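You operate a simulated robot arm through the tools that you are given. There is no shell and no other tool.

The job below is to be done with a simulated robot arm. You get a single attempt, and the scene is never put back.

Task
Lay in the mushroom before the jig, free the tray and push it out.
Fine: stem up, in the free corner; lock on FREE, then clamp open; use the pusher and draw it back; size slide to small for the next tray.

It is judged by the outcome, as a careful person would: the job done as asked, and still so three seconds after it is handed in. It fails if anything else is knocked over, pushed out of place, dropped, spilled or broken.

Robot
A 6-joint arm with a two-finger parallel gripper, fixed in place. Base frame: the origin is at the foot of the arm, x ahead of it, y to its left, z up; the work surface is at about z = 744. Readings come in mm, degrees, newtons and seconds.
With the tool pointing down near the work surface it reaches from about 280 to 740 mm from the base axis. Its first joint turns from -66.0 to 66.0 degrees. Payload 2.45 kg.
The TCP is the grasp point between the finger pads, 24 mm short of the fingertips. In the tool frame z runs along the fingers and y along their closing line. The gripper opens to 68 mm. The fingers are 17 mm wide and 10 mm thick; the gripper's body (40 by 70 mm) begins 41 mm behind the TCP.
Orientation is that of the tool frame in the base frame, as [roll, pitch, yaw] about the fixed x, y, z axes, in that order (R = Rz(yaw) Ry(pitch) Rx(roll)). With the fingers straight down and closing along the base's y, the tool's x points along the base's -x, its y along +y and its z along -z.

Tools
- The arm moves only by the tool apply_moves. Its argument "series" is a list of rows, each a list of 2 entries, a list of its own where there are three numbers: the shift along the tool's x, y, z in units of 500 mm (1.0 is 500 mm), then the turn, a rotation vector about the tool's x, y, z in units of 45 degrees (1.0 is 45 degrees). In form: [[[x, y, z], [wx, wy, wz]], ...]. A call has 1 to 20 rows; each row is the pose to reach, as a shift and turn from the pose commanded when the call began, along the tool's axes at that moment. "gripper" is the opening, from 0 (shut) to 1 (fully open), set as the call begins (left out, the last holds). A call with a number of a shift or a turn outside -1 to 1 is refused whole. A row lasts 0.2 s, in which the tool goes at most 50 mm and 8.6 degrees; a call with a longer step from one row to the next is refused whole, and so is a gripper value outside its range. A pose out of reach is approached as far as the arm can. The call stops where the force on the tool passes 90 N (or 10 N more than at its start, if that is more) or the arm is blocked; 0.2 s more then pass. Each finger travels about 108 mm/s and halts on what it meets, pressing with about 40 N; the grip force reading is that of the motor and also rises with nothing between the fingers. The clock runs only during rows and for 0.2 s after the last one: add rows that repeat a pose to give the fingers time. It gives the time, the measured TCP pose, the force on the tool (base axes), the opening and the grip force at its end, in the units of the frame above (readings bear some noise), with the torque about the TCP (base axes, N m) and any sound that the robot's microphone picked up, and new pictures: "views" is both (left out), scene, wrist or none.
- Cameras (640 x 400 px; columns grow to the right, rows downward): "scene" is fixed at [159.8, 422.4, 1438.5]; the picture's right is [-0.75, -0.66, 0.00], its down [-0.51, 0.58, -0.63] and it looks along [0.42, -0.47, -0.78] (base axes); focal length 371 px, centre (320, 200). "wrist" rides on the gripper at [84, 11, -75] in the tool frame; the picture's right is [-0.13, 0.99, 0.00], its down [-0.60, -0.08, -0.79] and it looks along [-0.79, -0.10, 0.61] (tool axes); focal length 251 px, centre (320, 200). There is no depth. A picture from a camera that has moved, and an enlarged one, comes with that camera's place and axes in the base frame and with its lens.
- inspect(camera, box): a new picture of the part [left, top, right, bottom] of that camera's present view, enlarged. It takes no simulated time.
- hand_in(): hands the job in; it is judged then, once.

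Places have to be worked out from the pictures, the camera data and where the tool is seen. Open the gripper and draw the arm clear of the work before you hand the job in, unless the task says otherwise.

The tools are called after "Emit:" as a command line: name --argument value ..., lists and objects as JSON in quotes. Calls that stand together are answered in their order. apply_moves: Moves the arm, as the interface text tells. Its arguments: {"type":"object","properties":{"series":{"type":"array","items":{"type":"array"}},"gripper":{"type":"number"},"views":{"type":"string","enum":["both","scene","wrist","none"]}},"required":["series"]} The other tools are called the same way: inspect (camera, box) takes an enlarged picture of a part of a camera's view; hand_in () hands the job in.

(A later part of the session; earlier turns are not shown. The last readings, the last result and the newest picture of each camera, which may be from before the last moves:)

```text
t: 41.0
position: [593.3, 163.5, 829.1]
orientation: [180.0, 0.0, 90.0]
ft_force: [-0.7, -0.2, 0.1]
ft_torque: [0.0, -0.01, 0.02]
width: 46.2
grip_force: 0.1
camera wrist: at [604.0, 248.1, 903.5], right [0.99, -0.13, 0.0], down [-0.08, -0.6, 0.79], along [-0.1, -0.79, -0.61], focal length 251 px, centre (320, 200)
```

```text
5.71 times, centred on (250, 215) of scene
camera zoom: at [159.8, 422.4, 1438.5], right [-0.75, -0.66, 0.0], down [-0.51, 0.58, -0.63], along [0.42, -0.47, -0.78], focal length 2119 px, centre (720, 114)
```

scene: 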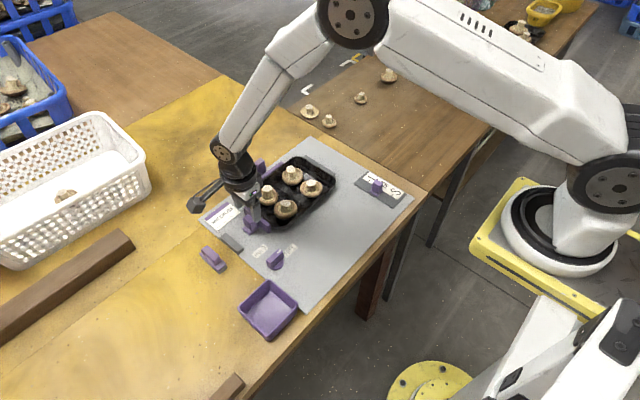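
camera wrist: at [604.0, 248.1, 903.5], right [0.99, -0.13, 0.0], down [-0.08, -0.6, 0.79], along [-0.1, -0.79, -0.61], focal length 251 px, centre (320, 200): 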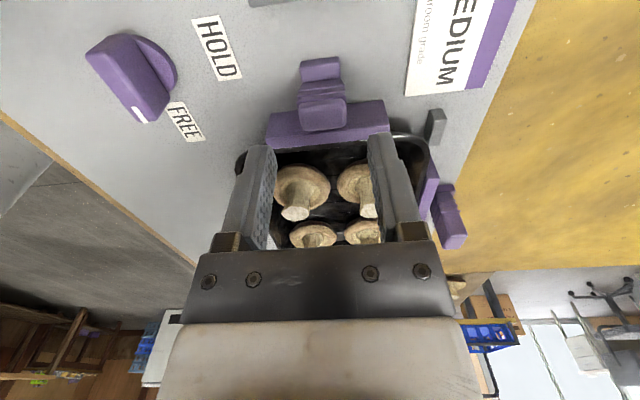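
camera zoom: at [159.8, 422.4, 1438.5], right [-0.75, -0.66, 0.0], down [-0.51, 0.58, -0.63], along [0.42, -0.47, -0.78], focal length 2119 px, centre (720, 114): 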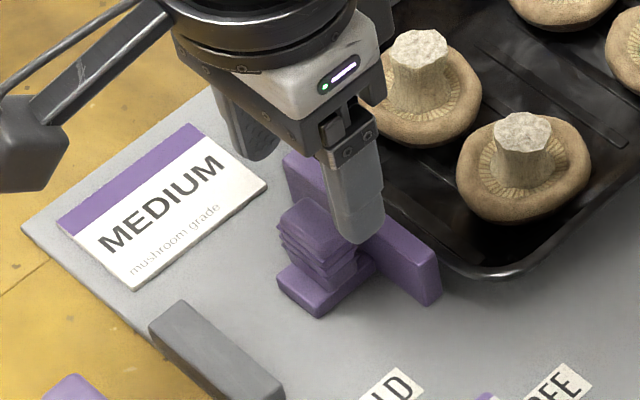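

Handle centre is at (595, 163.5) and shoe end at y≈182, with about 5 mm clearance to the plate. I lower over the handle and close on it.

Emit:
apply_moves --series '[[[0, 0.003, 0.03], [0, 0, 0]], [[0, 0.003, 0.06], [0, 0, 0]], [[0, 0.003, 0.082], [0, 0, 0]], [[0, 0.003, 0.092], [0, 0, 0]], [[0, 0.003, 0.092], [0, 0, 0]]]' --views "none"

Emit:
apply_moves --series '[[[0, 0, 0], [0, 0, 0]], [[0, 0, 0], [0, 0, 0]], [[0, 0, 0], [0, 0, 0]]]' --gripper 0.0 --views "both"

Emit:
inspect --camera "wrist" --box '[230, 50, 422, 180]'

Emit:
inspect --camera "scene" --box '[210, 180, 290, 250]'

```text
t: 42.2
position: [594.8, 164.4, 782.8]
orientation: [180.0, 0.0, 89.9]
ft_force: [0.3, 0.1, -0.3]
ft_torque: [0.01, -0.01, 0.02]
width: 46.2
grip_force: 0.1
```

```text
t: 43.0
position: [595.5, 163.7, 783.8]
orientation: [-180.0, 0.0, 90.2]
ft_force: [-3.5, 0.3, 1.6]
ft_torque: [-0.01, 0.02, -0.03]
width: 26.0
grip_force: 41.1
camera wrist: at [605.8, 248.5, 857.5], right [0.99, -0.13, 0.0], down [-0.08, -0.6, 0.79], along [-0.1, -0.79, -0.61], focal length 251 px, centre (320, 200)
```

scene: 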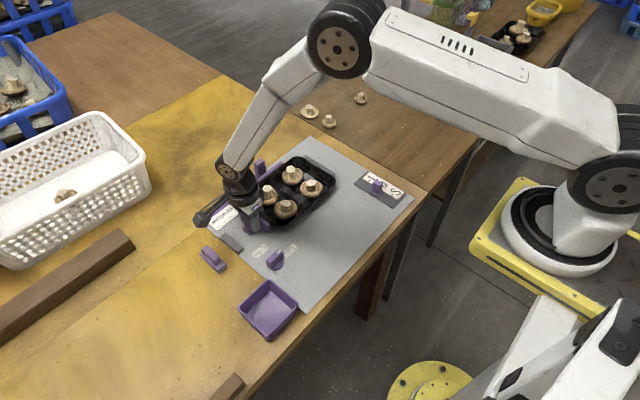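
wrist: 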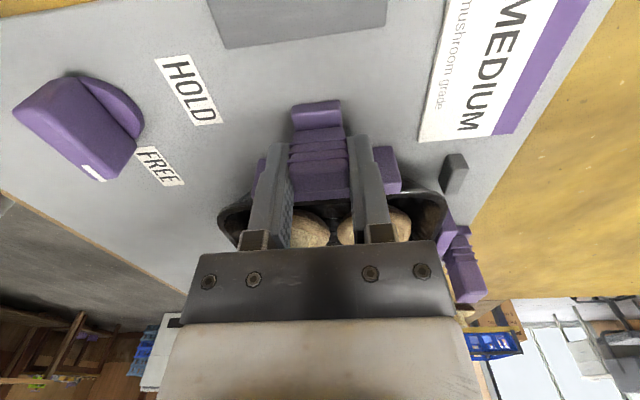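

```text
3.08 times, centred on (326, 115) of wrist
camera zoom: at [605.8, 248.5, 857.5], right [0.99, -0.13, 0.0], down [-0.08, -0.6, 0.79], along [-0.1, -0.79, -0.61], focal length 774 px, centre (302, 462)
```

zoom: 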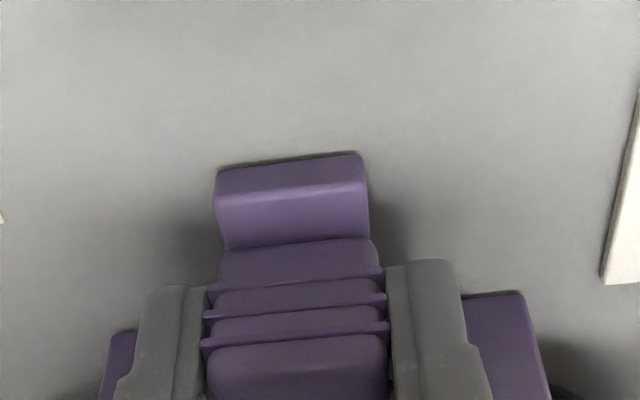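

```text
5.71 times, centred on (250, 215) of scene
camera zoom: at [159.7, 422.4, 1438.5], right [-0.75, -0.66, 0.0], down [-0.51, 0.58, -0.63], along [0.42, -0.47, -0.78], focal length 2119 px, centre (720, 114)
```

zoom: 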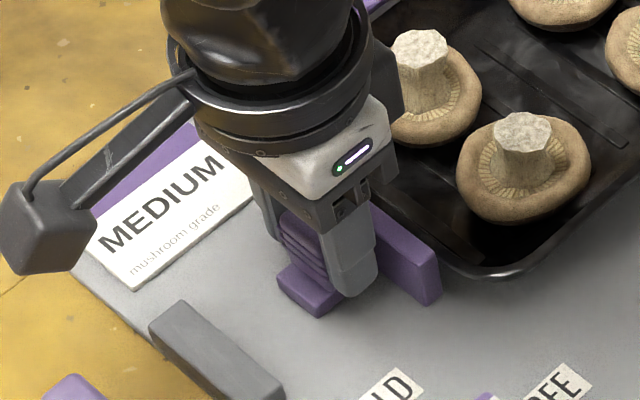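

Gripped at 41 N. I draw the clamp toward +y slowly, watching the force.

Emit:
apply_moves --series '[[[0.006, 0, 0], [0, 0, 0]], [[0.012, 0, 0], [0, 0, 0]], [[0.02, 0, 0], [0, 0, 0]], [[0.02, 0, 0], [0, 0, 0]]]' --views "both"

Emit:
inspect --camera "scene" --box '[210, 180, 290, 250]'

```text
t: 44.0
position: [594.5, 174.6, 783.0]
orientation: [-179.8, 0.0, 90.0]
ft_force: [-8.5, -0.3, 6.2]
ft_torque: [-0.07, 0.09, 0.01]
width: 25.7
grip_force: 41.3
camera wrist: at [605.8, 258.5, 857.5], right [0.99, -0.13, 0.0], down [-0.08, -0.6, 0.79], along [-0.1, -0.79, -0.61], focal length 251 px, centre (320, 200)
```

scene: 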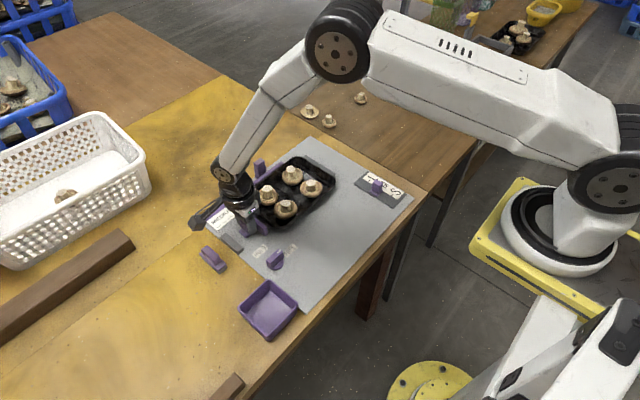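
wrist: 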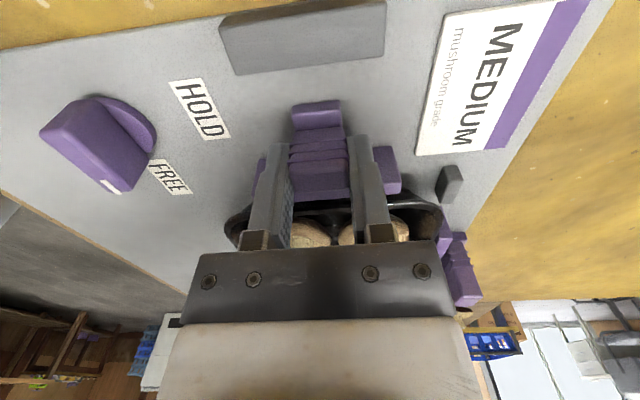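

```text
5.71 times, centred on (250, 215) of scene
camera zoom: at [159.5, 422.4, 1438.6], right [-0.75, -0.66, 0.0], down [-0.51, 0.58, -0.63], along [0.42, -0.47, -0.78], focal length 2119 px, centre (720, 114)
```

zoom: 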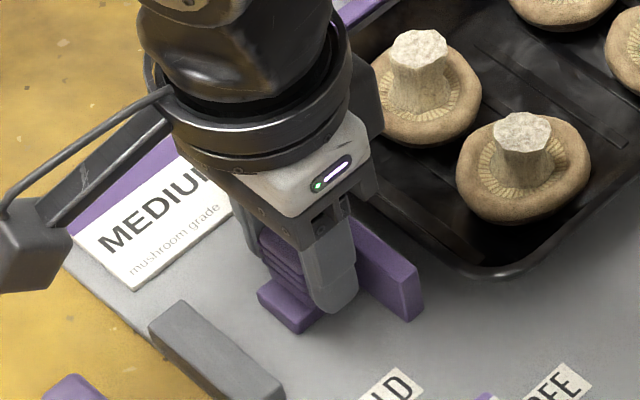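

The clamp slides easily and the plate has left the tray. I continue toward the stop.

Emit:
apply_moves --series '[[[0.008, 0, 0], [0, 0, 0]], [[0.018, 0, 0], [0, 0, 0]], [[0.028, 0, 0], [0, 0, 0]], [[0.036, 0, 0], [0, 0, 0]], [[0.036, 0, 0], [0, 0, 0]]]' --views "both"

Emit:
inspect --camera "scene" --box '[210, 180, 290, 250]'

Emit:
inspect --camera "wrist" --box '[200, 20, 422, 180]'

```text
t: 45.2
position: [595.3, 188.8, 782.9]
orientation: [-179.9, 0.0, 90.0]
ft_force: [-5.1, -23.8, 7.3]
ft_torque: [0.15, -0.06, 0.01]
width: 26.0
grip_force: 41.0
camera wrist: at [606.1, 274.2, 857.3], right [0.99, -0.13, 0.0], down [-0.08, -0.6, 0.79], along [-0.1, -0.79, -0.61], focal length 251 px, centre (320, 200)
```

scene: 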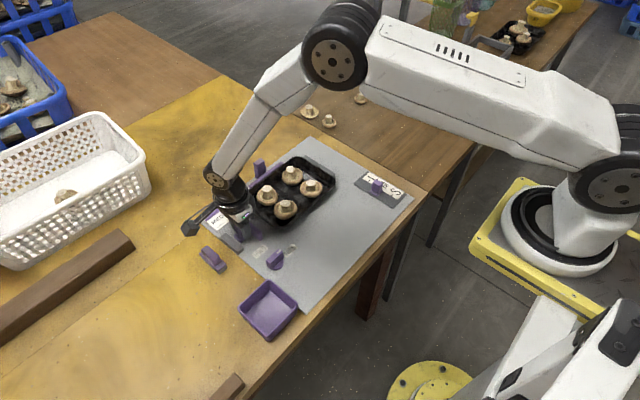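
wrist: 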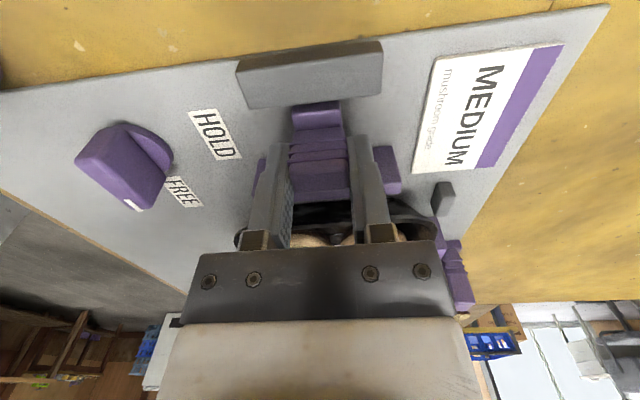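

```text
5.71 times, centred on (250, 215) of scene
camera zoom: at [159.6, 421.8, 1438.7], right [-0.75, -0.66, 0.0], down [-0.51, 0.58, -0.63], along [0.42, -0.47, -0.78], focal length 2119 px, centre (720, 114)
```

zoom: 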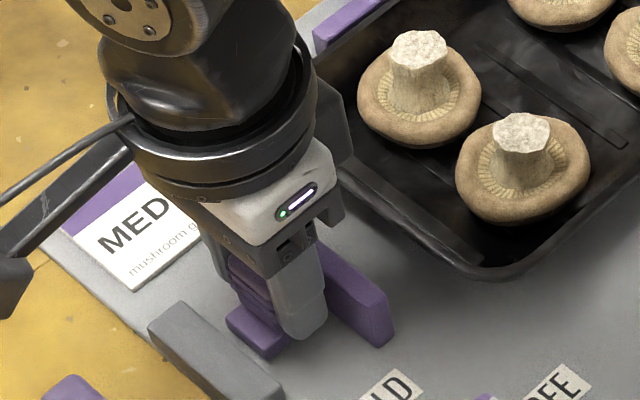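

```text
2.50 times, centred on (311, 100) of wrist
camera zoom: at [606.1, 274.2, 857.3], right [0.99, -0.13, 0.0], down [-0.08, -0.6, 0.79], along [-0.1, -0.79, -0.61], focal length 629 px, centre (342, 450)
```

zoom: 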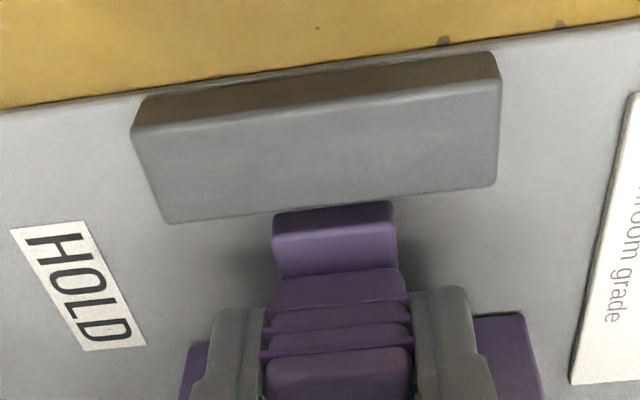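

The force rose to 24 N at y≈189 and the shoe appears to be at the grey stop. I nudge a little further to confirm it's the end stop.

Emit:
apply_moves --series '[[[0.003, 0, 0], [0, 0, 0]], [[0.003, 0, 0], [0, 0, 0]]]' --views "none"

```text
t: 45.8
position: [594.3, 191.5, 782.4]
orientation: [-180.0, 0.1, 89.9]
ft_force: [-5.2, -28.7, 5.0]
ft_torque: [-0.42, -0.09, 0.11]
width: 26.0
grip_force: 41.1
```

Emit:
apply_moves --series '[[[0.004, 0, 0], [0, 0, 0]], [[0.004, 0, 0], [0, 0, 0]]]' --views "wrist"

Emit:
inspect --camera "wrist" --box '[200, 20, 422, 180]'

Emit:
inspect --camera "scene" --box '[210, 180, 290, 250]'

```text
t: 46.4
position: [596.0, 193.2, 781.6]
orientation: [-179.9, 0.1, 89.8]
ft_force: [-5.4, -29.1, -1.3]
ft_torque: [-0.29, -0.15, 0.09]
width: 25.8
grip_force: 41.0
camera wrist: at [606.1, 277.9, 856.9], right [0.99, -0.13, 0.0], down [-0.08, -0.6, 0.79], along [-0.11, -0.79, -0.61], focal length 251 px, centre (320, 200)
```

wrist: 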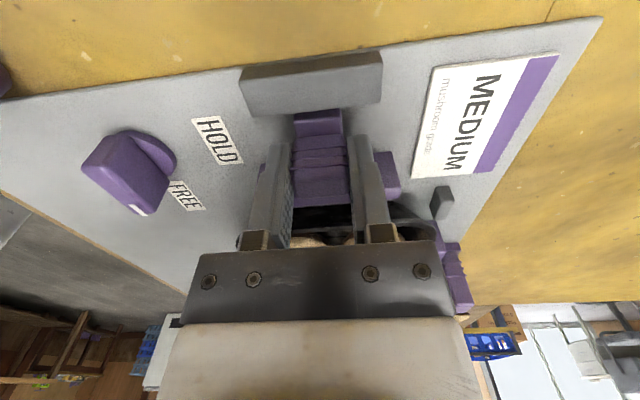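

```text
2.50 times, centred on (311, 100) of wrist
camera zoom: at [606.1, 277.9, 856.9], right [0.99, -0.13, 0.0], down [-0.08, -0.6, 0.79], along [-0.11, -0.79, -0.61], focal length 629 px, centre (342, 450)
```

zoom: 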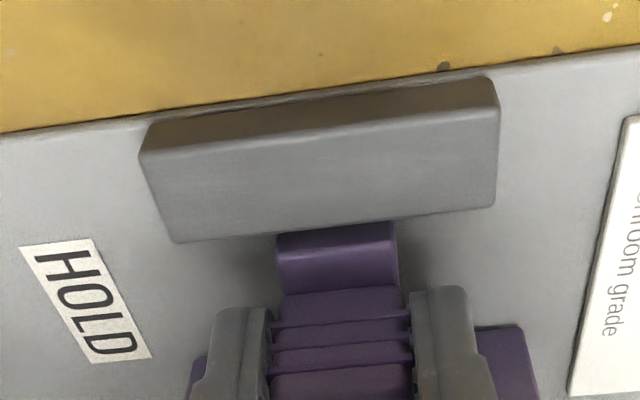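

```text
5.71 times, centred on (250, 215) of scene
camera zoom: at [159.7, 421.8, 1438.7], right [-0.75, -0.66, 0.0], down [-0.51, 0.58, -0.63], along [0.42, -0.47, -0.78], focal length 2119 px, centre (720, 114)
```

zoom: 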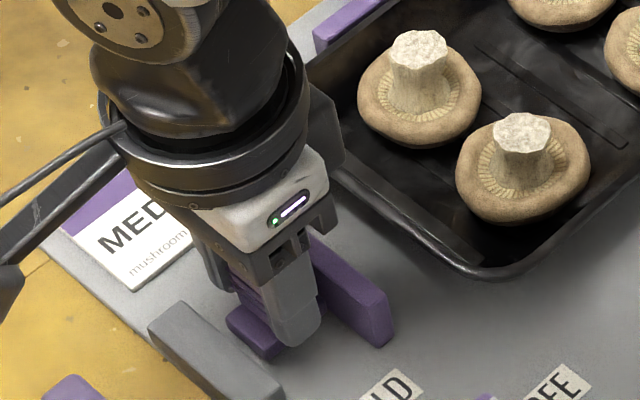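

The fingers slid on the handle while the clamp itself stayed put, so it's at its end stop and fully open. I release it and lift away.

Emit:
apply_moves --series '[[[0, 0, 0], [0, 0, 0]], [[0, 0, 0], [0, 0, 0]], [[0, 0, -0.04], [0, 0, 0]], [[0, 0, -0.1], [0, 0, 0]], [[0, 0, -0.18], [0, 0, 0]], [[0, 0, -0.18], [0, 0, 0]]]' --gripper 0.75 --views "both"

Emit:
inspect --camera "wrist" --box '[220, 60, 420, 190]'

Emit:
inspect --camera "wrist" --box '[340, 110, 500, 230]'

Emit:
inspect --camera "scene" --box '[220, 150, 340, 230]'

```text
t: 47.8
position: [593.6, 195.4, 872.8]
orientation: [-179.9, 0.0, 89.9]
ft_force: [0.1, 0.5, 0.5]
ft_torque: [0.01, 0.01, 0.01]
width: 51.0
grip_force: 0.2
camera wrist: at [605.6, 280.0, 948.3], right [0.99, -0.13, 0.0], down [-0.08, -0.6, 0.79], along [-0.1, -0.79, -0.61], focal length 251 px, centre (320, 200)
```

scene: 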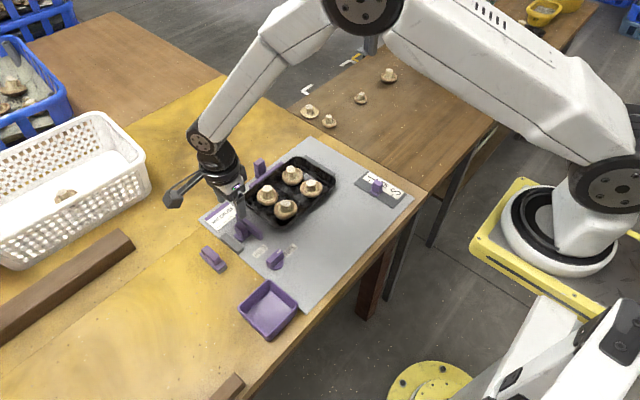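
wrist: 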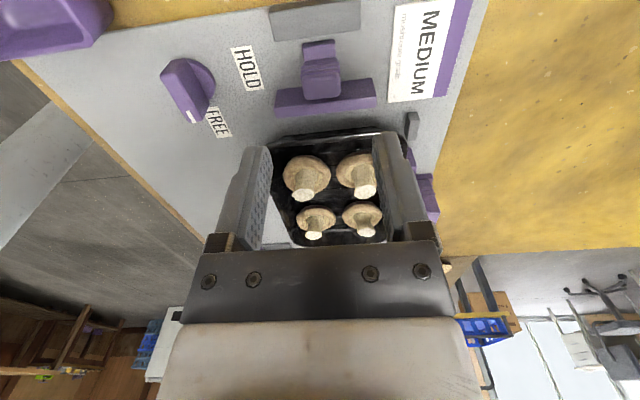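

```text
3.08 times, centred on (320, 125) of wrist
camera zoom: at [605.6, 280.0, 948.3], right [0.99, -0.13, 0.0], down [-0.08, -0.6, 0.79], along [-0.1, -0.79, -0.61], focal length 774 px, centre (320, 431)
```

zoom: 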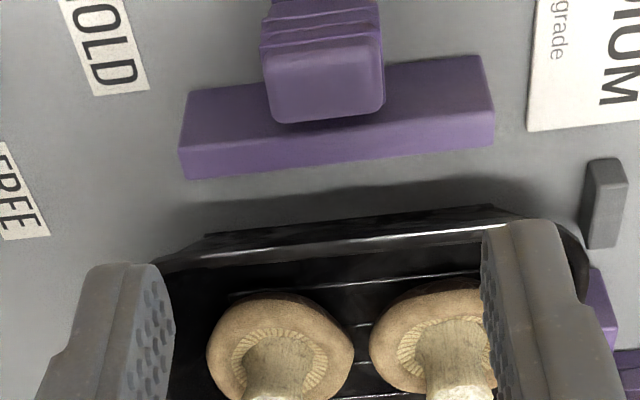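

```text
3.33 times, centred on (420, 170) of wrist
camera zoom: at [605.6, 280.0, 948.3], right [0.99, -0.13, 0.0], down [-0.08, -0.6, 0.79], along [-0.1, -0.79, -0.61], focal length 838 px, centre (-13, 300)
```

zoom: 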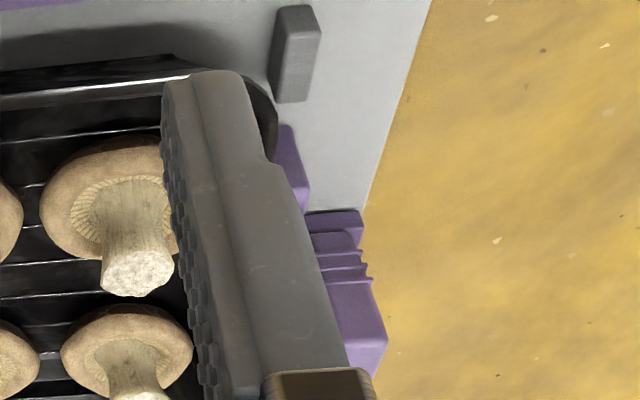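

```text
5.00 times, centred on (280, 190) of scene
camera zoom: at [159.8, 422.4, 1438.5], right [-0.75, -0.66, 0.0], down [-0.51, 0.58, -0.63], along [0.42, -0.47, -0.78], focal length 1854 px, centre (520, 250)
```

zoom: 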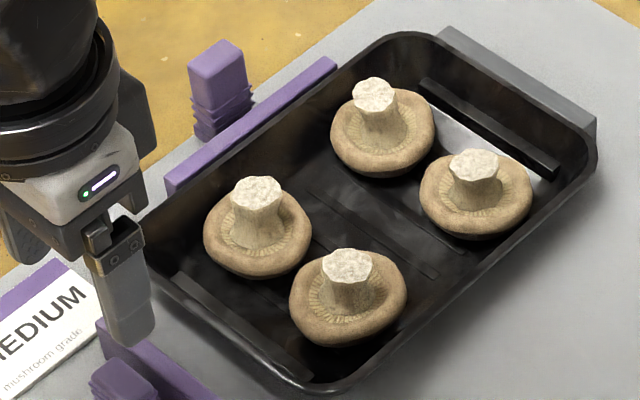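

The clamp stays open and all four mushrooms sit stem-up. The pusher handle is behind the tray at about (697, 38), 13×24 mm with its top near z = 794. I fly above it, turning the gripper to close along y.

Emit:
apply_moves --series '[[[-0.03, 0.02, -0.01], [0, 0, -0.1]], [[-0.09, 0.06, -0.02], [0, 0, -0.26]], [[-0.15, 0.1, -0.02], [0, 0, -0.42]], [[-0.21, 0.14, -0.02], [0, 0, -0.58]], [[-0.27, 0.175, -0.02], [0, 0, -0.74]], [[-0.305, 0.198, -0.02], [0, 0, -0.9]], [[-0.314, 0.206, -0.02], [0, 0, -1.0]], [[-0.314, 0.206, -0.02], [0, 0, -1.0]]]' --gripper 0.68 --views "none"

Emit:
apply_moves --series '[[[0, 0, 0], [0, 0, -0.14]], [[0, 0, 0], [0, 0, -0.3]], [[0, 0, 0], [0, 0, -0.46]], [[0, 0, 0], [0, 0, -0.62]], [[0, 0, 0.02], [0, 0, -0.78]], [[0, 0, 0.04], [0, 0, -0.94]], [[0, 0, 0.06], [0, 0, -1.0]], [[0, 0, 0.06], [0, 0, -1.0]]]' --views "both"

Emit:
inspect --camera "wrist" --box '[220, 20, 420, 180]'

Emit:
inspect --camera "scene" --box '[220, 130, 300, 200]'

```text
t: 49.6
position: [698.4, 38.5, 883.0]
orientation: [179.9, 0.0, 135.1]
ft_force: [-0.1, 0.5, -0.3]
ft_torque: [0.01, 0.01, 0.01]
width: 46.3
grip_force: 0.1
```

```text
t: 51.4
position: [697.7, 38.6, 853.0]
orientation: [-180.0, 0.0, -180.0]
ft_force: [0.4, -0.2, -0.2]
ft_torque: [-0.01, 0.01, 0.0]
width: 46.0
grip_force: 0.1
camera wrist: at [613.9, 49.2, 927.6], right [0.13, 0.99, 0.0], down [0.6, -0.08, 0.79], along [0.79, -0.1, -0.61], focal length 251 px, centre (320, 200)
```

scene: 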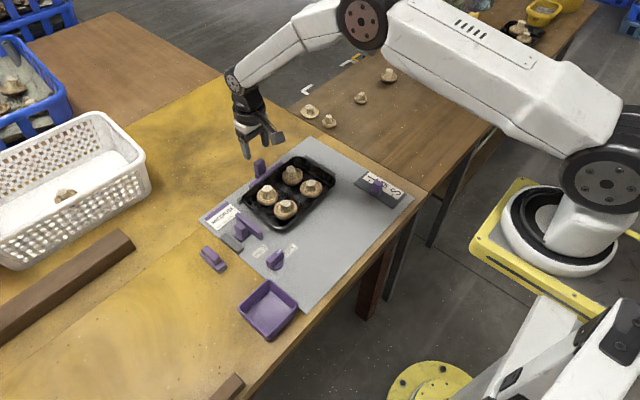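
wrist: 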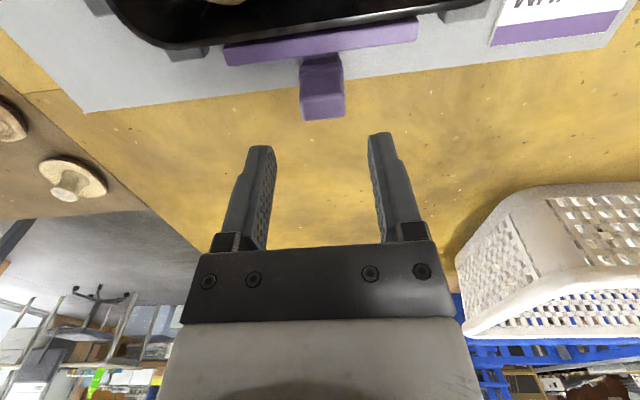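

```text
2.50 times, centred on (320, 100) of wrist
camera zoom: at [613.9, 49.2, 927.6], right [0.13, 0.99, 0.0], down [0.6, -0.08, 0.79], along [0.79, -0.1, -0.61], focal length 629 px, centre (320, 450)
```

zoom: 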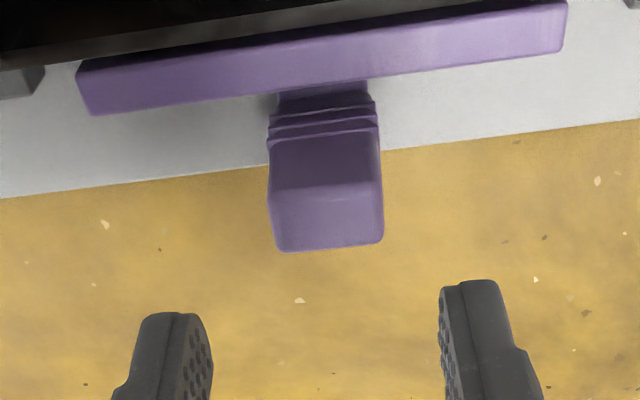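

```text
5.71 times, centred on (260, 165) of scene
camera zoom: at [159.8, 422.4, 1438.5], right [-0.75, -0.66, 0.0], down [-0.51, 0.58, -0.63], along [0.42, -0.47, -0.78], focal length 2119 px, centre (663, 400)
```

zoom: 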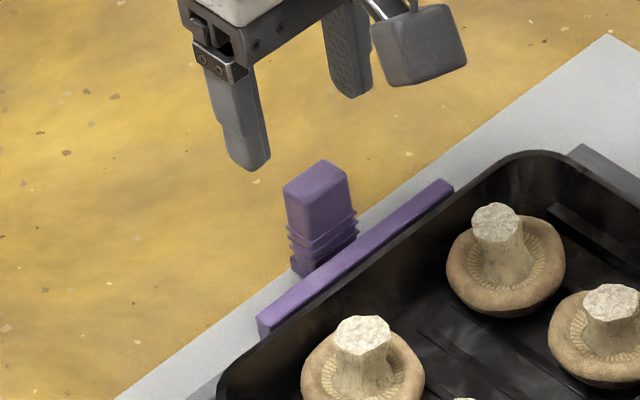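

The handle centre is confirmed at (697, 40), top z≈794, with the plate at x 668–678. I lower over the handle and close.

Emit:
apply_moves --series '[[[0.001, 0.0026, 0.03], [0, 0, 0]], [[0.001, 0.0026, 0.07], [0, 0, 0]], [[0.001, 0.0026, 0.105], [0, 0, 0]], [[0.001, 0.0026, 0.126], [0, 0, 0]], [[0.001, 0.0026, 0.134], [0, 0, 0]], [[0.001, 0.0026, 0.134], [0, 0, 0]]]' --views "none"

Emit:
apply_moves --series '[[[0, 0, 0], [0, 0, 0]], [[0, 0, 0], [0, 0, 0]], [[0, 0, 0], [0, 0, 0]]]' --gripper 0.0 --views "both"

Emit:
inspect --camera "scene" --box '[220, 130, 300, 200]'

Emit:
inspect --camera "wrist" --box '[220, 20, 420, 180]'

```text
t: 52.8
position: [698.3, 40.1, 785.8]
orientation: [180.0, 0.0, 179.9]
ft_force: [-0.2, -0.1, 0.1]
ft_torque: [0.03, -0.01, 0.0]
width: 46.1
grip_force: 0.0
```

```text
t: 53.6
position: [698.0, 39.9, 786.2]
orientation: [179.9, 0.0, 180.0]
ft_force: [-0.2, -0.8, -0.6]
ft_torque: [0.02, -0.26, 0.01]
width: 25.8
grip_force: 41.0
camera wrist: at [613.9, 51.2, 860.8], right [0.13, 0.99, 0.0], down [0.6, -0.08, 0.79], along [0.79, -0.1, -0.61], focal length 251 px, centre (320, 200)
```

scene: 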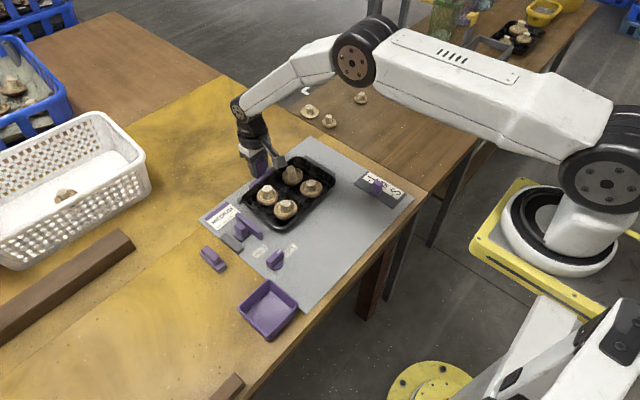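
wrist: 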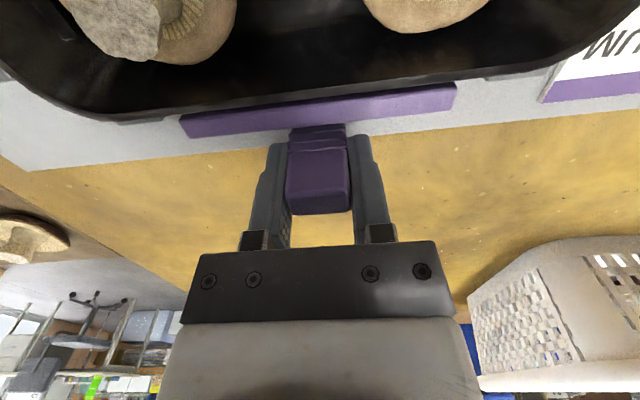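

```text
5.71 times, centred on (260, 165) of scene
camera zoom: at [159.8, 422.4, 1438.5], right [-0.75, -0.66, 0.0], down [-0.51, 0.58, -0.63], along [0.42, -0.47, -0.78], focal length 2119 px, centre (663, 400)
```

zoom: 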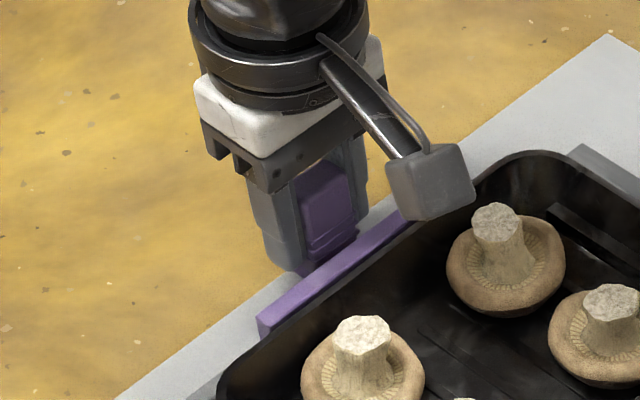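

```text
2.50 times, centred on (320, 100) of wrist
camera zoom: at [613.9, 51.2, 860.8], right [0.13, 0.99, 0.0], down [0.6, -0.08, 0.79], along [0.79, -0.1, -0.61], focal length 629 px, centre (320, 450)
```

zoom: 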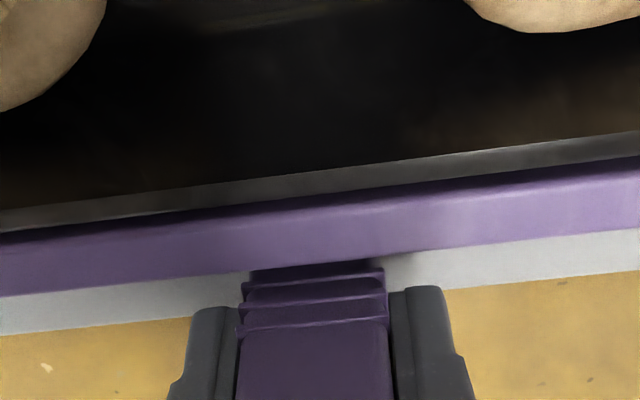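

Gripped at 41 N. I push gently toward -x, first 15 mm at low speed.

Emit:
apply_moves --series '[[[0.004, 0, 0], [0, 0, 0]], [[0.009, 0, 0], [0, 0, 0]], [[0.014, 0, 0], [0, 0, 0]], [[0.019, 0, 0], [0, 0, 0]], [[0.024, 0, 0], [0, 0, 0]], [[0.03, 0, 0], [0, 0, 0]], [[0.03, 0, 0], [0, 0, 0]]]' --views "both"

Emit:
inspect --camera "scene" --box '[220, 140, 348, 230]'

```text
t: 55.2
position: [683.6, 39.6, 786.4]
orientation: [-180.0, -0.1, 180.0]
ft_force: [0.5, 1.8, -0.2]
ft_torque: [-0.01, -0.2, -0.03]
width: 25.9
grip_force: 41.1
camera wrist: at [598.8, 51.2, 860.8], right [0.13, 0.99, 0.0], down [0.6, -0.08, 0.79], along [0.79, -0.1, -0.61], focal length 251 px, centre (320, 200)
```

scene: 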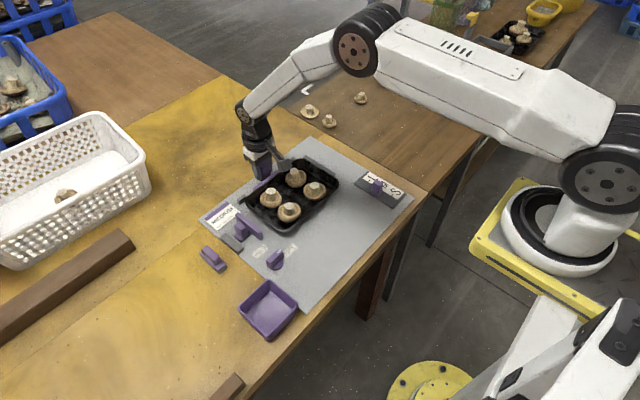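
wrist: 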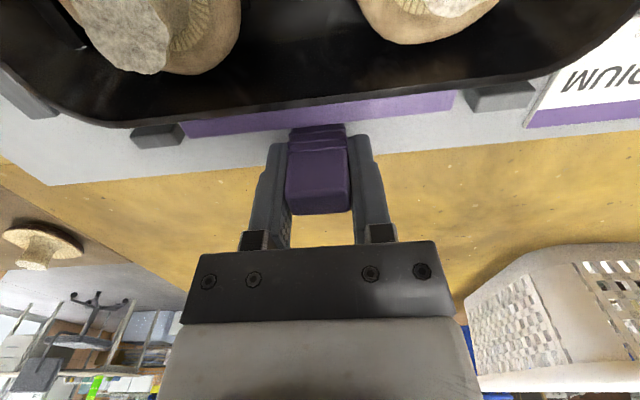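

```text
4.44 times, centred on (284, 185) of scene
camera zoom: at [159.8, 422.5, 1438.5], right [-0.75, -0.66, 0.0], down [-0.51, 0.58, -0.63], along [0.42, -0.47, -0.78], focal length 1648 px, centre (480, 267)
```

zoom: 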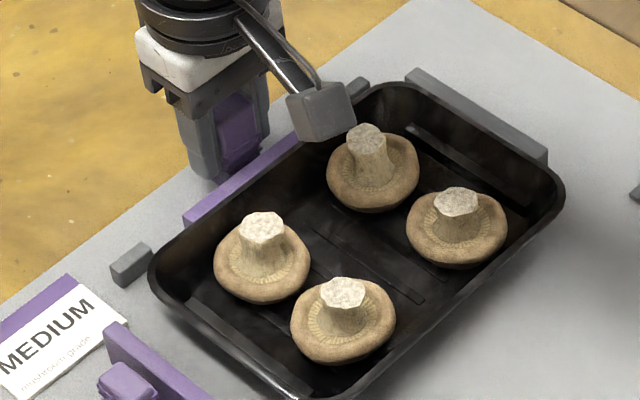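

The tray slides smoothly with almost no force and the mushrooms stay still. I continue pushing.

Emit:
apply_moves --series '[[[0.005, 0, 0], [0, 0, 0]], [[0.011, 0, 0], [0, 0, 0]], [[0.017, 0, 0], [0, 0, 0]], [[0.023, 0, 0], [0, 0, 0]], [[0.029, 0, 0], [0, 0, 0]], [[0.035, 0, 0], [0, 0, 0]], [[0.041, 0, 0], [0, 0, 0]], [[0.047, 0, 0], [0, 0, 0]], [[0.053, 0, 0], [0, 0, 0]], [[0.059, 0, 0], [0, 0, 0]], [[0.065, 0, 0], [0, 0, 0]], [[0.07, 0, 0], [0, 0, 0]], [[0.07, 0, 0], [0, 0, 0]]]' --views "both"

Emit:
inspect --camera "scene" --box '[220, 140, 364, 240]'

```text
t: 58.0
position: [648.0, 39.9, 786.4]
orientation: [-180.0, -0.1, 179.9]
ft_force: [-0.4, 5.0, 6.1]
ft_torque: [-0.05, 0.37, -0.04]
width: 25.8
grip_force: 41.3
camera wrist: at [563.5, 51.2, 860.8], right [0.13, 0.99, 0.0], down [0.6, -0.08, 0.79], along [0.79, -0.1, -0.61], focal length 251 px, centre (320, 200)
```

scene: 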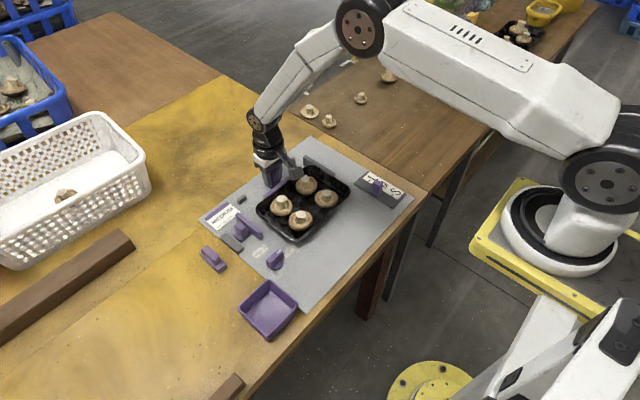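
wrist: 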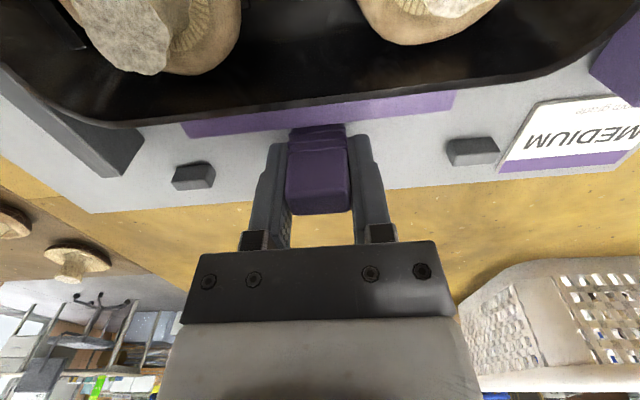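

```text
4.00 times, centred on (292, 190) of scene
camera zoom: at [159.7, 422.5, 1438.5], right [-0.75, -0.66, 0.0], down [-0.51, 0.58, -0.63], along [0.42, -0.47, -0.78], focal length 1484 px, centre (432, 240)
```

zoom: 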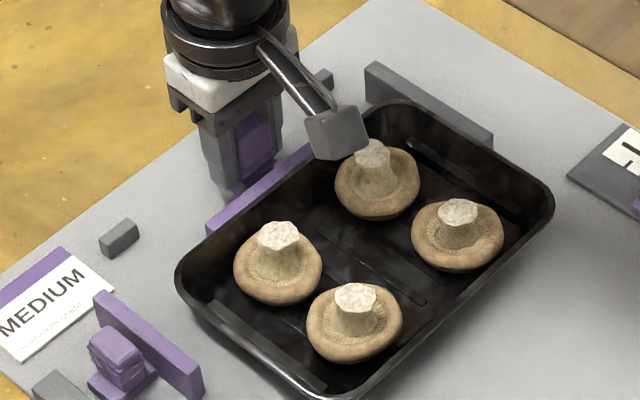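

50 mm done and still free. I continue, checking for the end of the stroke.

Emit:
apply_moves --series '[[[0.005, 0, 0], [0, 0, 0]], [[0.011, 0, 0], [0, 0, 0]], [[0.017, 0, 0], [0, 0, 0]], [[0.023, 0, 0], [0, 0, 0]], [[0.029, 0, 0], [0, 0, 0]], [[0.035, 0, 0], [0, 0, 0]], [[0.041, 0, 0], [0, 0, 0]], [[0.047, 0, 0], [0, 0, 0]], [[0.053, 0, 0], [0, 0, 0]], [[0.059, 0, 0], [0, 0, 0]], [[0.059, 0, 0], [0, 0, 0]]]' --views "both"

Emit:
inspect --camera "scene" --box '[230, 150, 390, 250]'

```text
t: 60.4
position: [618.0, 39.5, 786.4]
orientation: [-179.9, 0.0, 180.0]
ft_force: [0.5, 8.3, -4.5]
ft_torque: [-0.02, -1.28, -0.02]
width: 25.7
grip_force: 41.1
camera wrist: at [533.8, 51.2, 860.9], right [0.13, 0.99, 0.0], down [0.6, -0.08, 0.79], along [0.79, -0.1, -0.61], focal length 251 px, centre (320, 200)
```

scene: 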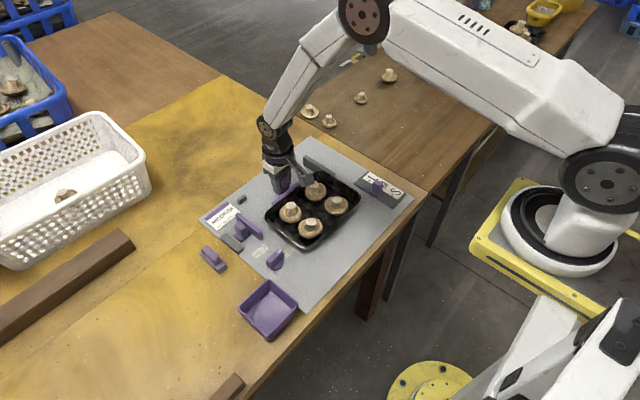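
wrist: 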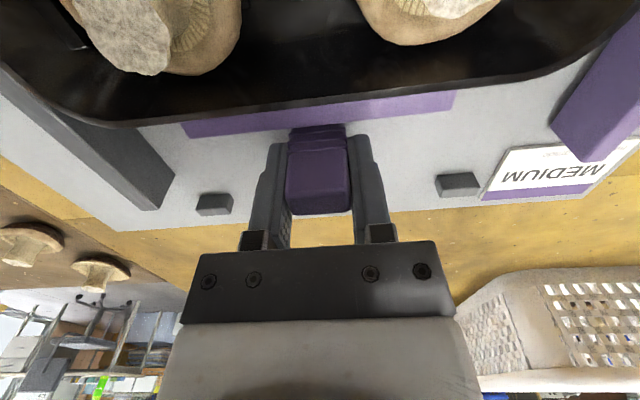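

```text
4.00 times, centred on (310, 200) of scene
camera zoom: at [159.9, 422.6, 1438.4], right [-0.75, -0.66, 0.0], down [-0.51, 0.58, -0.63], along [0.42, -0.47, -0.78], focal length 1484 px, centre (360, 200)
```

zoom: 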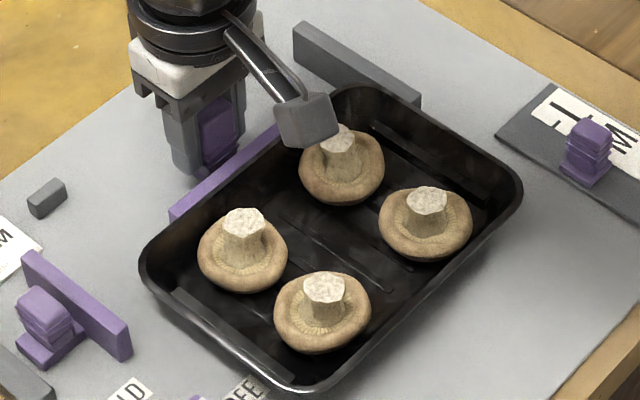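

80 mm done; tray level, mushrooms steady. I continue in smaller amounts looking for the end stop.

Emit:
apply_moves --series '[[[0.005, 0, 0], [0, 0, 0]], [[0.011, 0, 0], [0, 0, 0]], [[0.017, 0, 0], [0, 0, 0]], [[0.023, 0, 0], [0, 0, 0]], [[0.029, 0, 0], [0, 0, 0]], [[0.035, 0, 0], [0, 0, 0]], [[0.04, 0, 0], [0, 0, 0]], [[0.04, 0, 0], [0, 0, 0]]]' --views "scene"

Emit:
inspect --camera "scene" --box '[230, 150, 390, 250]'

```text
t: 62.2
position: [604.1, 39.8, 788.6]
orientation: [179.8, 0.9, 180.0]
ft_force: [29.2, 0.4, 5.5]
ft_torque: [-0.21, 0.09, 0.04]
width: 25.8
grip_force: 41.2
```

scene: 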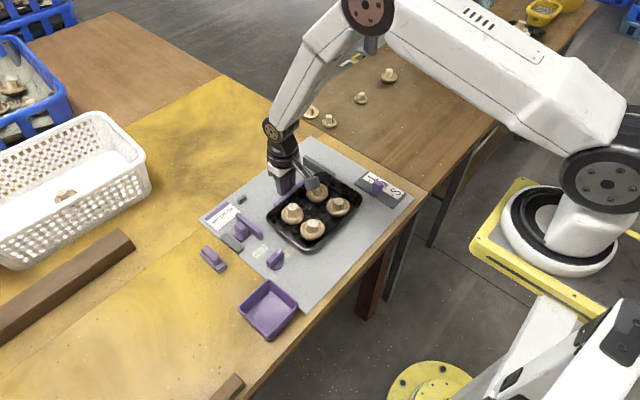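

```text
4.00 times, centred on (310, 200) of scene
camera zoom: at [160.4, 422.4, 1438.4], right [-0.75, -0.66, 0.0], down [-0.51, 0.58, -0.63], along [0.42, -0.47, -0.78], focal length 1484 px, centre (360, 200)
```

zoom: 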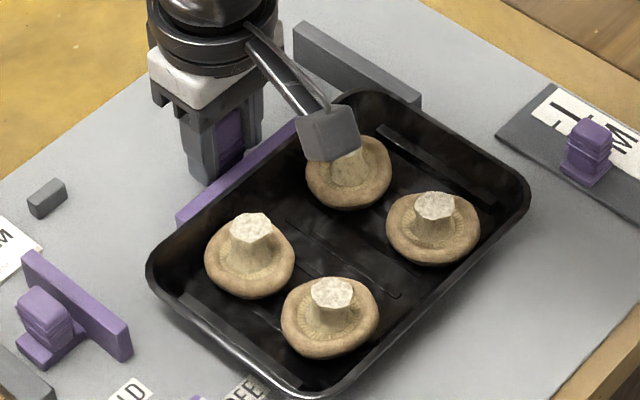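

Resistance rose to 29 N, which is the slip limit of the grip. The pusher may be at its end stop, so I check with close views.

Emit:
inspect --camera "wrist" --box '[160, 20, 480, 220]'

Emit:
inspect --camera "scene" --box '[260, 160, 324, 210]'

```text
2.00 times, centred on (320, 120) of wrist
camera zoom: at [518.5, 51.2, 862.2], right [0.13, 0.99, 0.0], down [0.59, -0.08, 0.8], along [0.8, -0.1, -0.6], focal length 503 px, centre (320, 360)
```

zoom: 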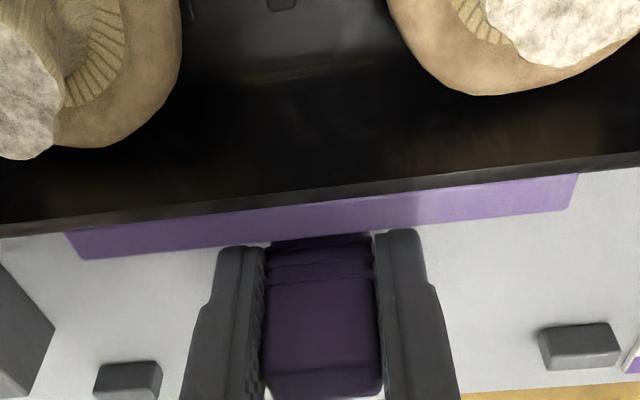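

```text
8.00 times, centred on (292, 185) of scene
camera zoom: at [160.4, 422.4, 1438.4], right [-0.75, -0.66, 0.0], down [-0.51, 0.58, -0.63], along [0.42, -0.47, -0.78], focal length 2967 px, centre (544, 320)
```

zoom: 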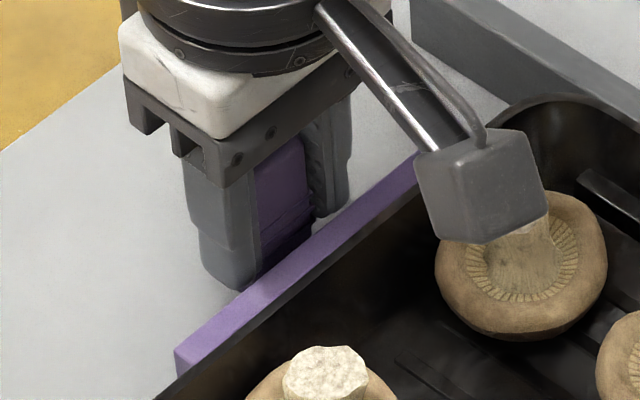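

The pusher has moved about 84 mm, then stuck while the fingers slipped. To be sure it's the end stop, I release and push the handle from behind with closed fingers, which can press harder.

Emit:
apply_moves --series '[[[0, 0, 0], [0, 0, 0]], [[0, 0, 0], [0, 0, 0]], [[0, 0, -0.06], [0, 0, 0]], [[0, 0, -0.12], [0, 0, 0]], [[-0.05, 0, -0.12], [0, 0, 0]], [[-0.08, 0, -0.12], [0, 0, 0]], [[-0.08, 0, -0.12], [0, 0, 0]]]' --gripper 0.68 --views "both"

Emit:
inspect --camera "wrist" --box '[160, 20, 480, 220]'

Emit:
inspect --camera "scene" --box '[230, 150, 390, 250]'

```text
t: 63.8
position: [638.8, 39.9, 845.7]
orientation: [-179.9, -0.1, -180.0]
ft_force: [0.1, 0.2, -0.7]
ft_torque: [-0.03, 0.0, -0.01]
width: 46.2
grip_force: 0.0
camera wrist: at [554.1, 51.1, 920.7], right [0.13, 0.99, 0.0], down [0.6, -0.08, 0.79], along [0.79, -0.1, -0.61], focal length 251 px, centre (320, 200)
```

scene: 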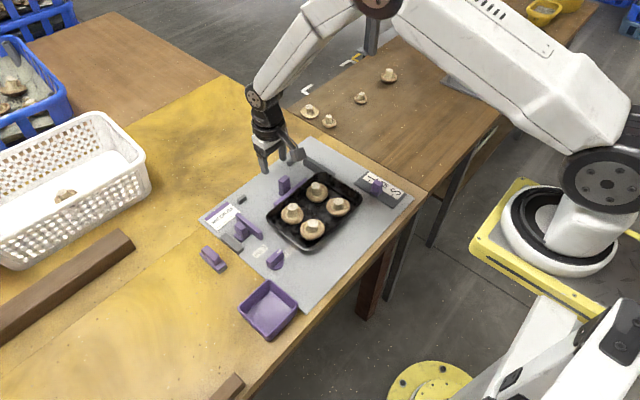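
wrist: 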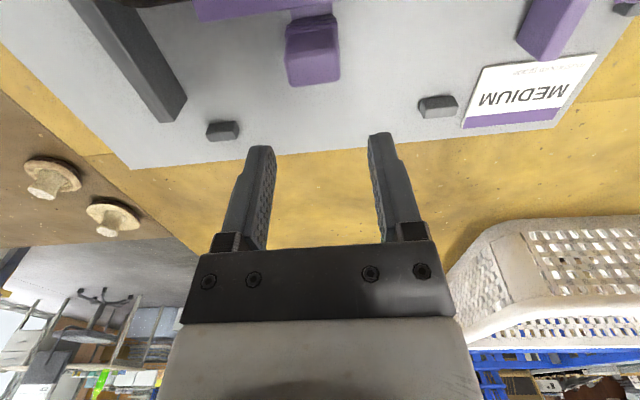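

```text
2.00 times, centred on (320, 120) of wrist
camera zoom: at [554.1, 51.1, 920.7], right [0.13, 0.99, 0.0], down [0.6, -0.08, 0.79], along [0.79, -0.1, -0.61], focal length 503 px, centre (320, 360)
```

zoom: 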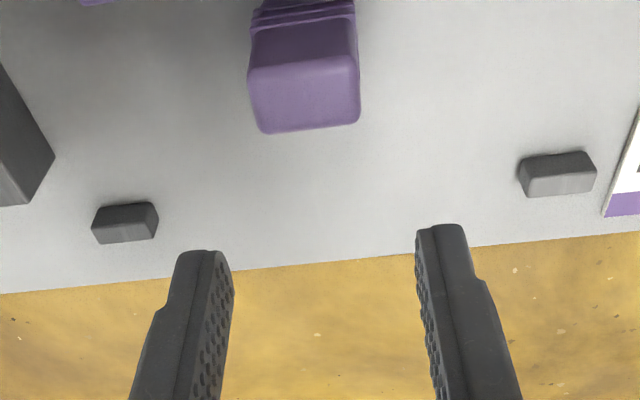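

```text
4.00 times, centred on (310, 200) of scene
camera zoom: at [159.8, 422.4, 1438.5], right [-0.75, -0.66, 0.0], down [-0.51, 0.58, -0.63], along [0.42, -0.47, -0.78], focal length 1484 px, centre (360, 200)
```

zoom: 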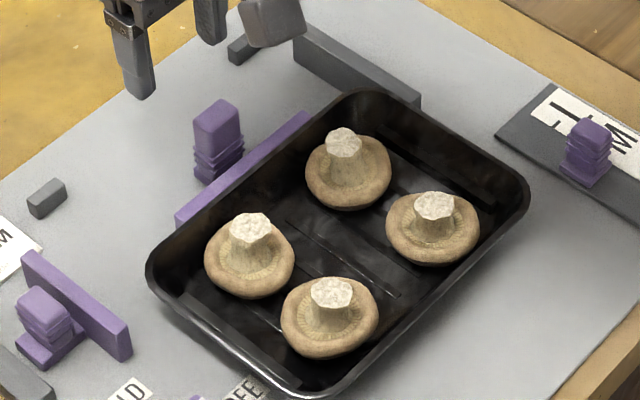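

The handle is now at x≈604–619, so the pusher has travelled about 85 mm. I close the fingers, lower behind the handle and press it from behind.

Emit:
apply_moves --series '[[[-0.004, 0, 0], [0, 0, 0]], [[-0.004, 0, 0.04], [0, 0, 0]], [[-0.004, 0, 0.08], [0, 0, 0]], [[-0.004, 0, 0.11], [0, 0, 0]], [[-0.004, 0, 0.11], [0, 0, 0]]]' --gripper 0.0 --views "none"

Emit:
apply_moves --series '[[[0.008, 0, 0], [0, 0, 0]], [[0.014, 0, 0], [0, 0, 0]], [[0.02, 0, 0], [0, 0, 0]], [[0.024, 0, 0], [0, 0, 0]], [[0.028, 0, 0], [0, 0, 0]], [[0.028, 0, 0], [0, 0, 0]]]' --views "scene"

Emit:
inspect --camera "scene" --box '[230, 150, 390, 250]'

```text
t: 65.0
position: [640.1, 39.6, 790.7]
orientation: [180.0, 0.0, 180.0]
ft_force: [0.6, 0.7, -0.5]
ft_torque: [0.0, 0.0, -0.01]
width: 0.0
grip_force: 24.5
```

```text
t: 66.4
position: [626.7, 39.1, 791.4]
orientation: [-179.9, 0.1, 179.9]
ft_force: [5.2, -0.7, -2.8]
ft_torque: [0.0, 0.03, -0.02]
width: 0.0
grip_force: 23.1
```

scene: 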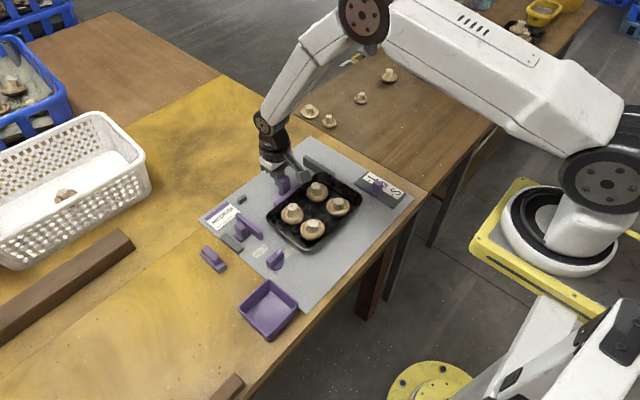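

```text
4.00 times, centred on (310, 200) of scene
camera zoom: at [160.0, 422.4, 1438.5], right [-0.75, -0.66, 0.0], down [-0.51, 0.58, -0.63], along [0.42, -0.47, -0.78], focal length 1484 px, centre (360, 200)
```

zoom: 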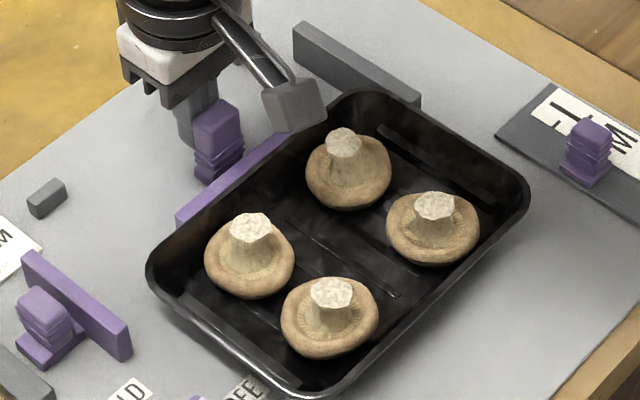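

Contact just begun (5 N). I press 3 mm more to test for the hard stop.

Emit:
apply_moves --series '[[[0.003, 0, 0], [0, 0, 0]], [[0.006, 0, 0], [0, 0, 0]], [[0.006, 0, 0], [0, 0, 0]]]' --views "scene"

Emit:
inspect --camera "scene" --box '[230, 150, 390, 250]'

```text
t: 67.2
position: [626.2, 40.2, 791.4]
orientation: [-180.0, 0.5, 180.0]
ft_force: [25.8, -2.7, -12.6]
ft_torque: [0.03, 0.05, 0.03]
width: 0.0
grip_force: 23.6
```

scene: 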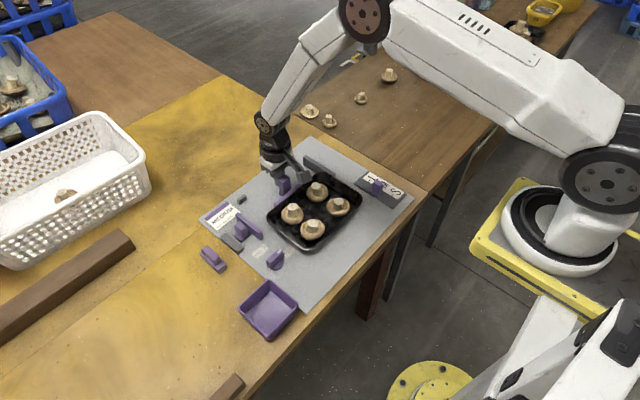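

```text
4.00 times, centred on (310, 200) of scene
camera zoom: at [160.6, 422.4, 1438.4], right [-0.75, -0.66, 0.0], down [-0.51, 0.58, -0.63], along [0.42, -0.47, -0.78], focal length 1484 px, centre (360, 200)
```

zoom: 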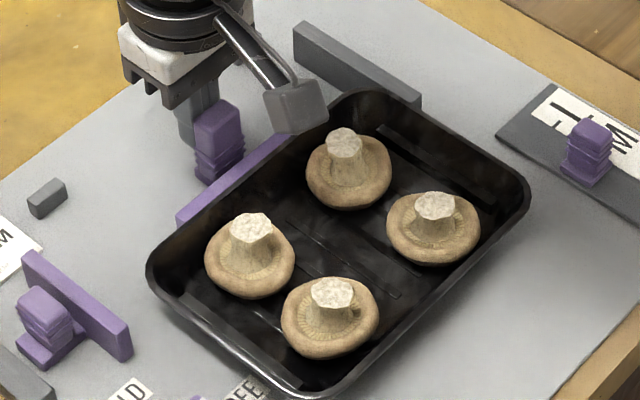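

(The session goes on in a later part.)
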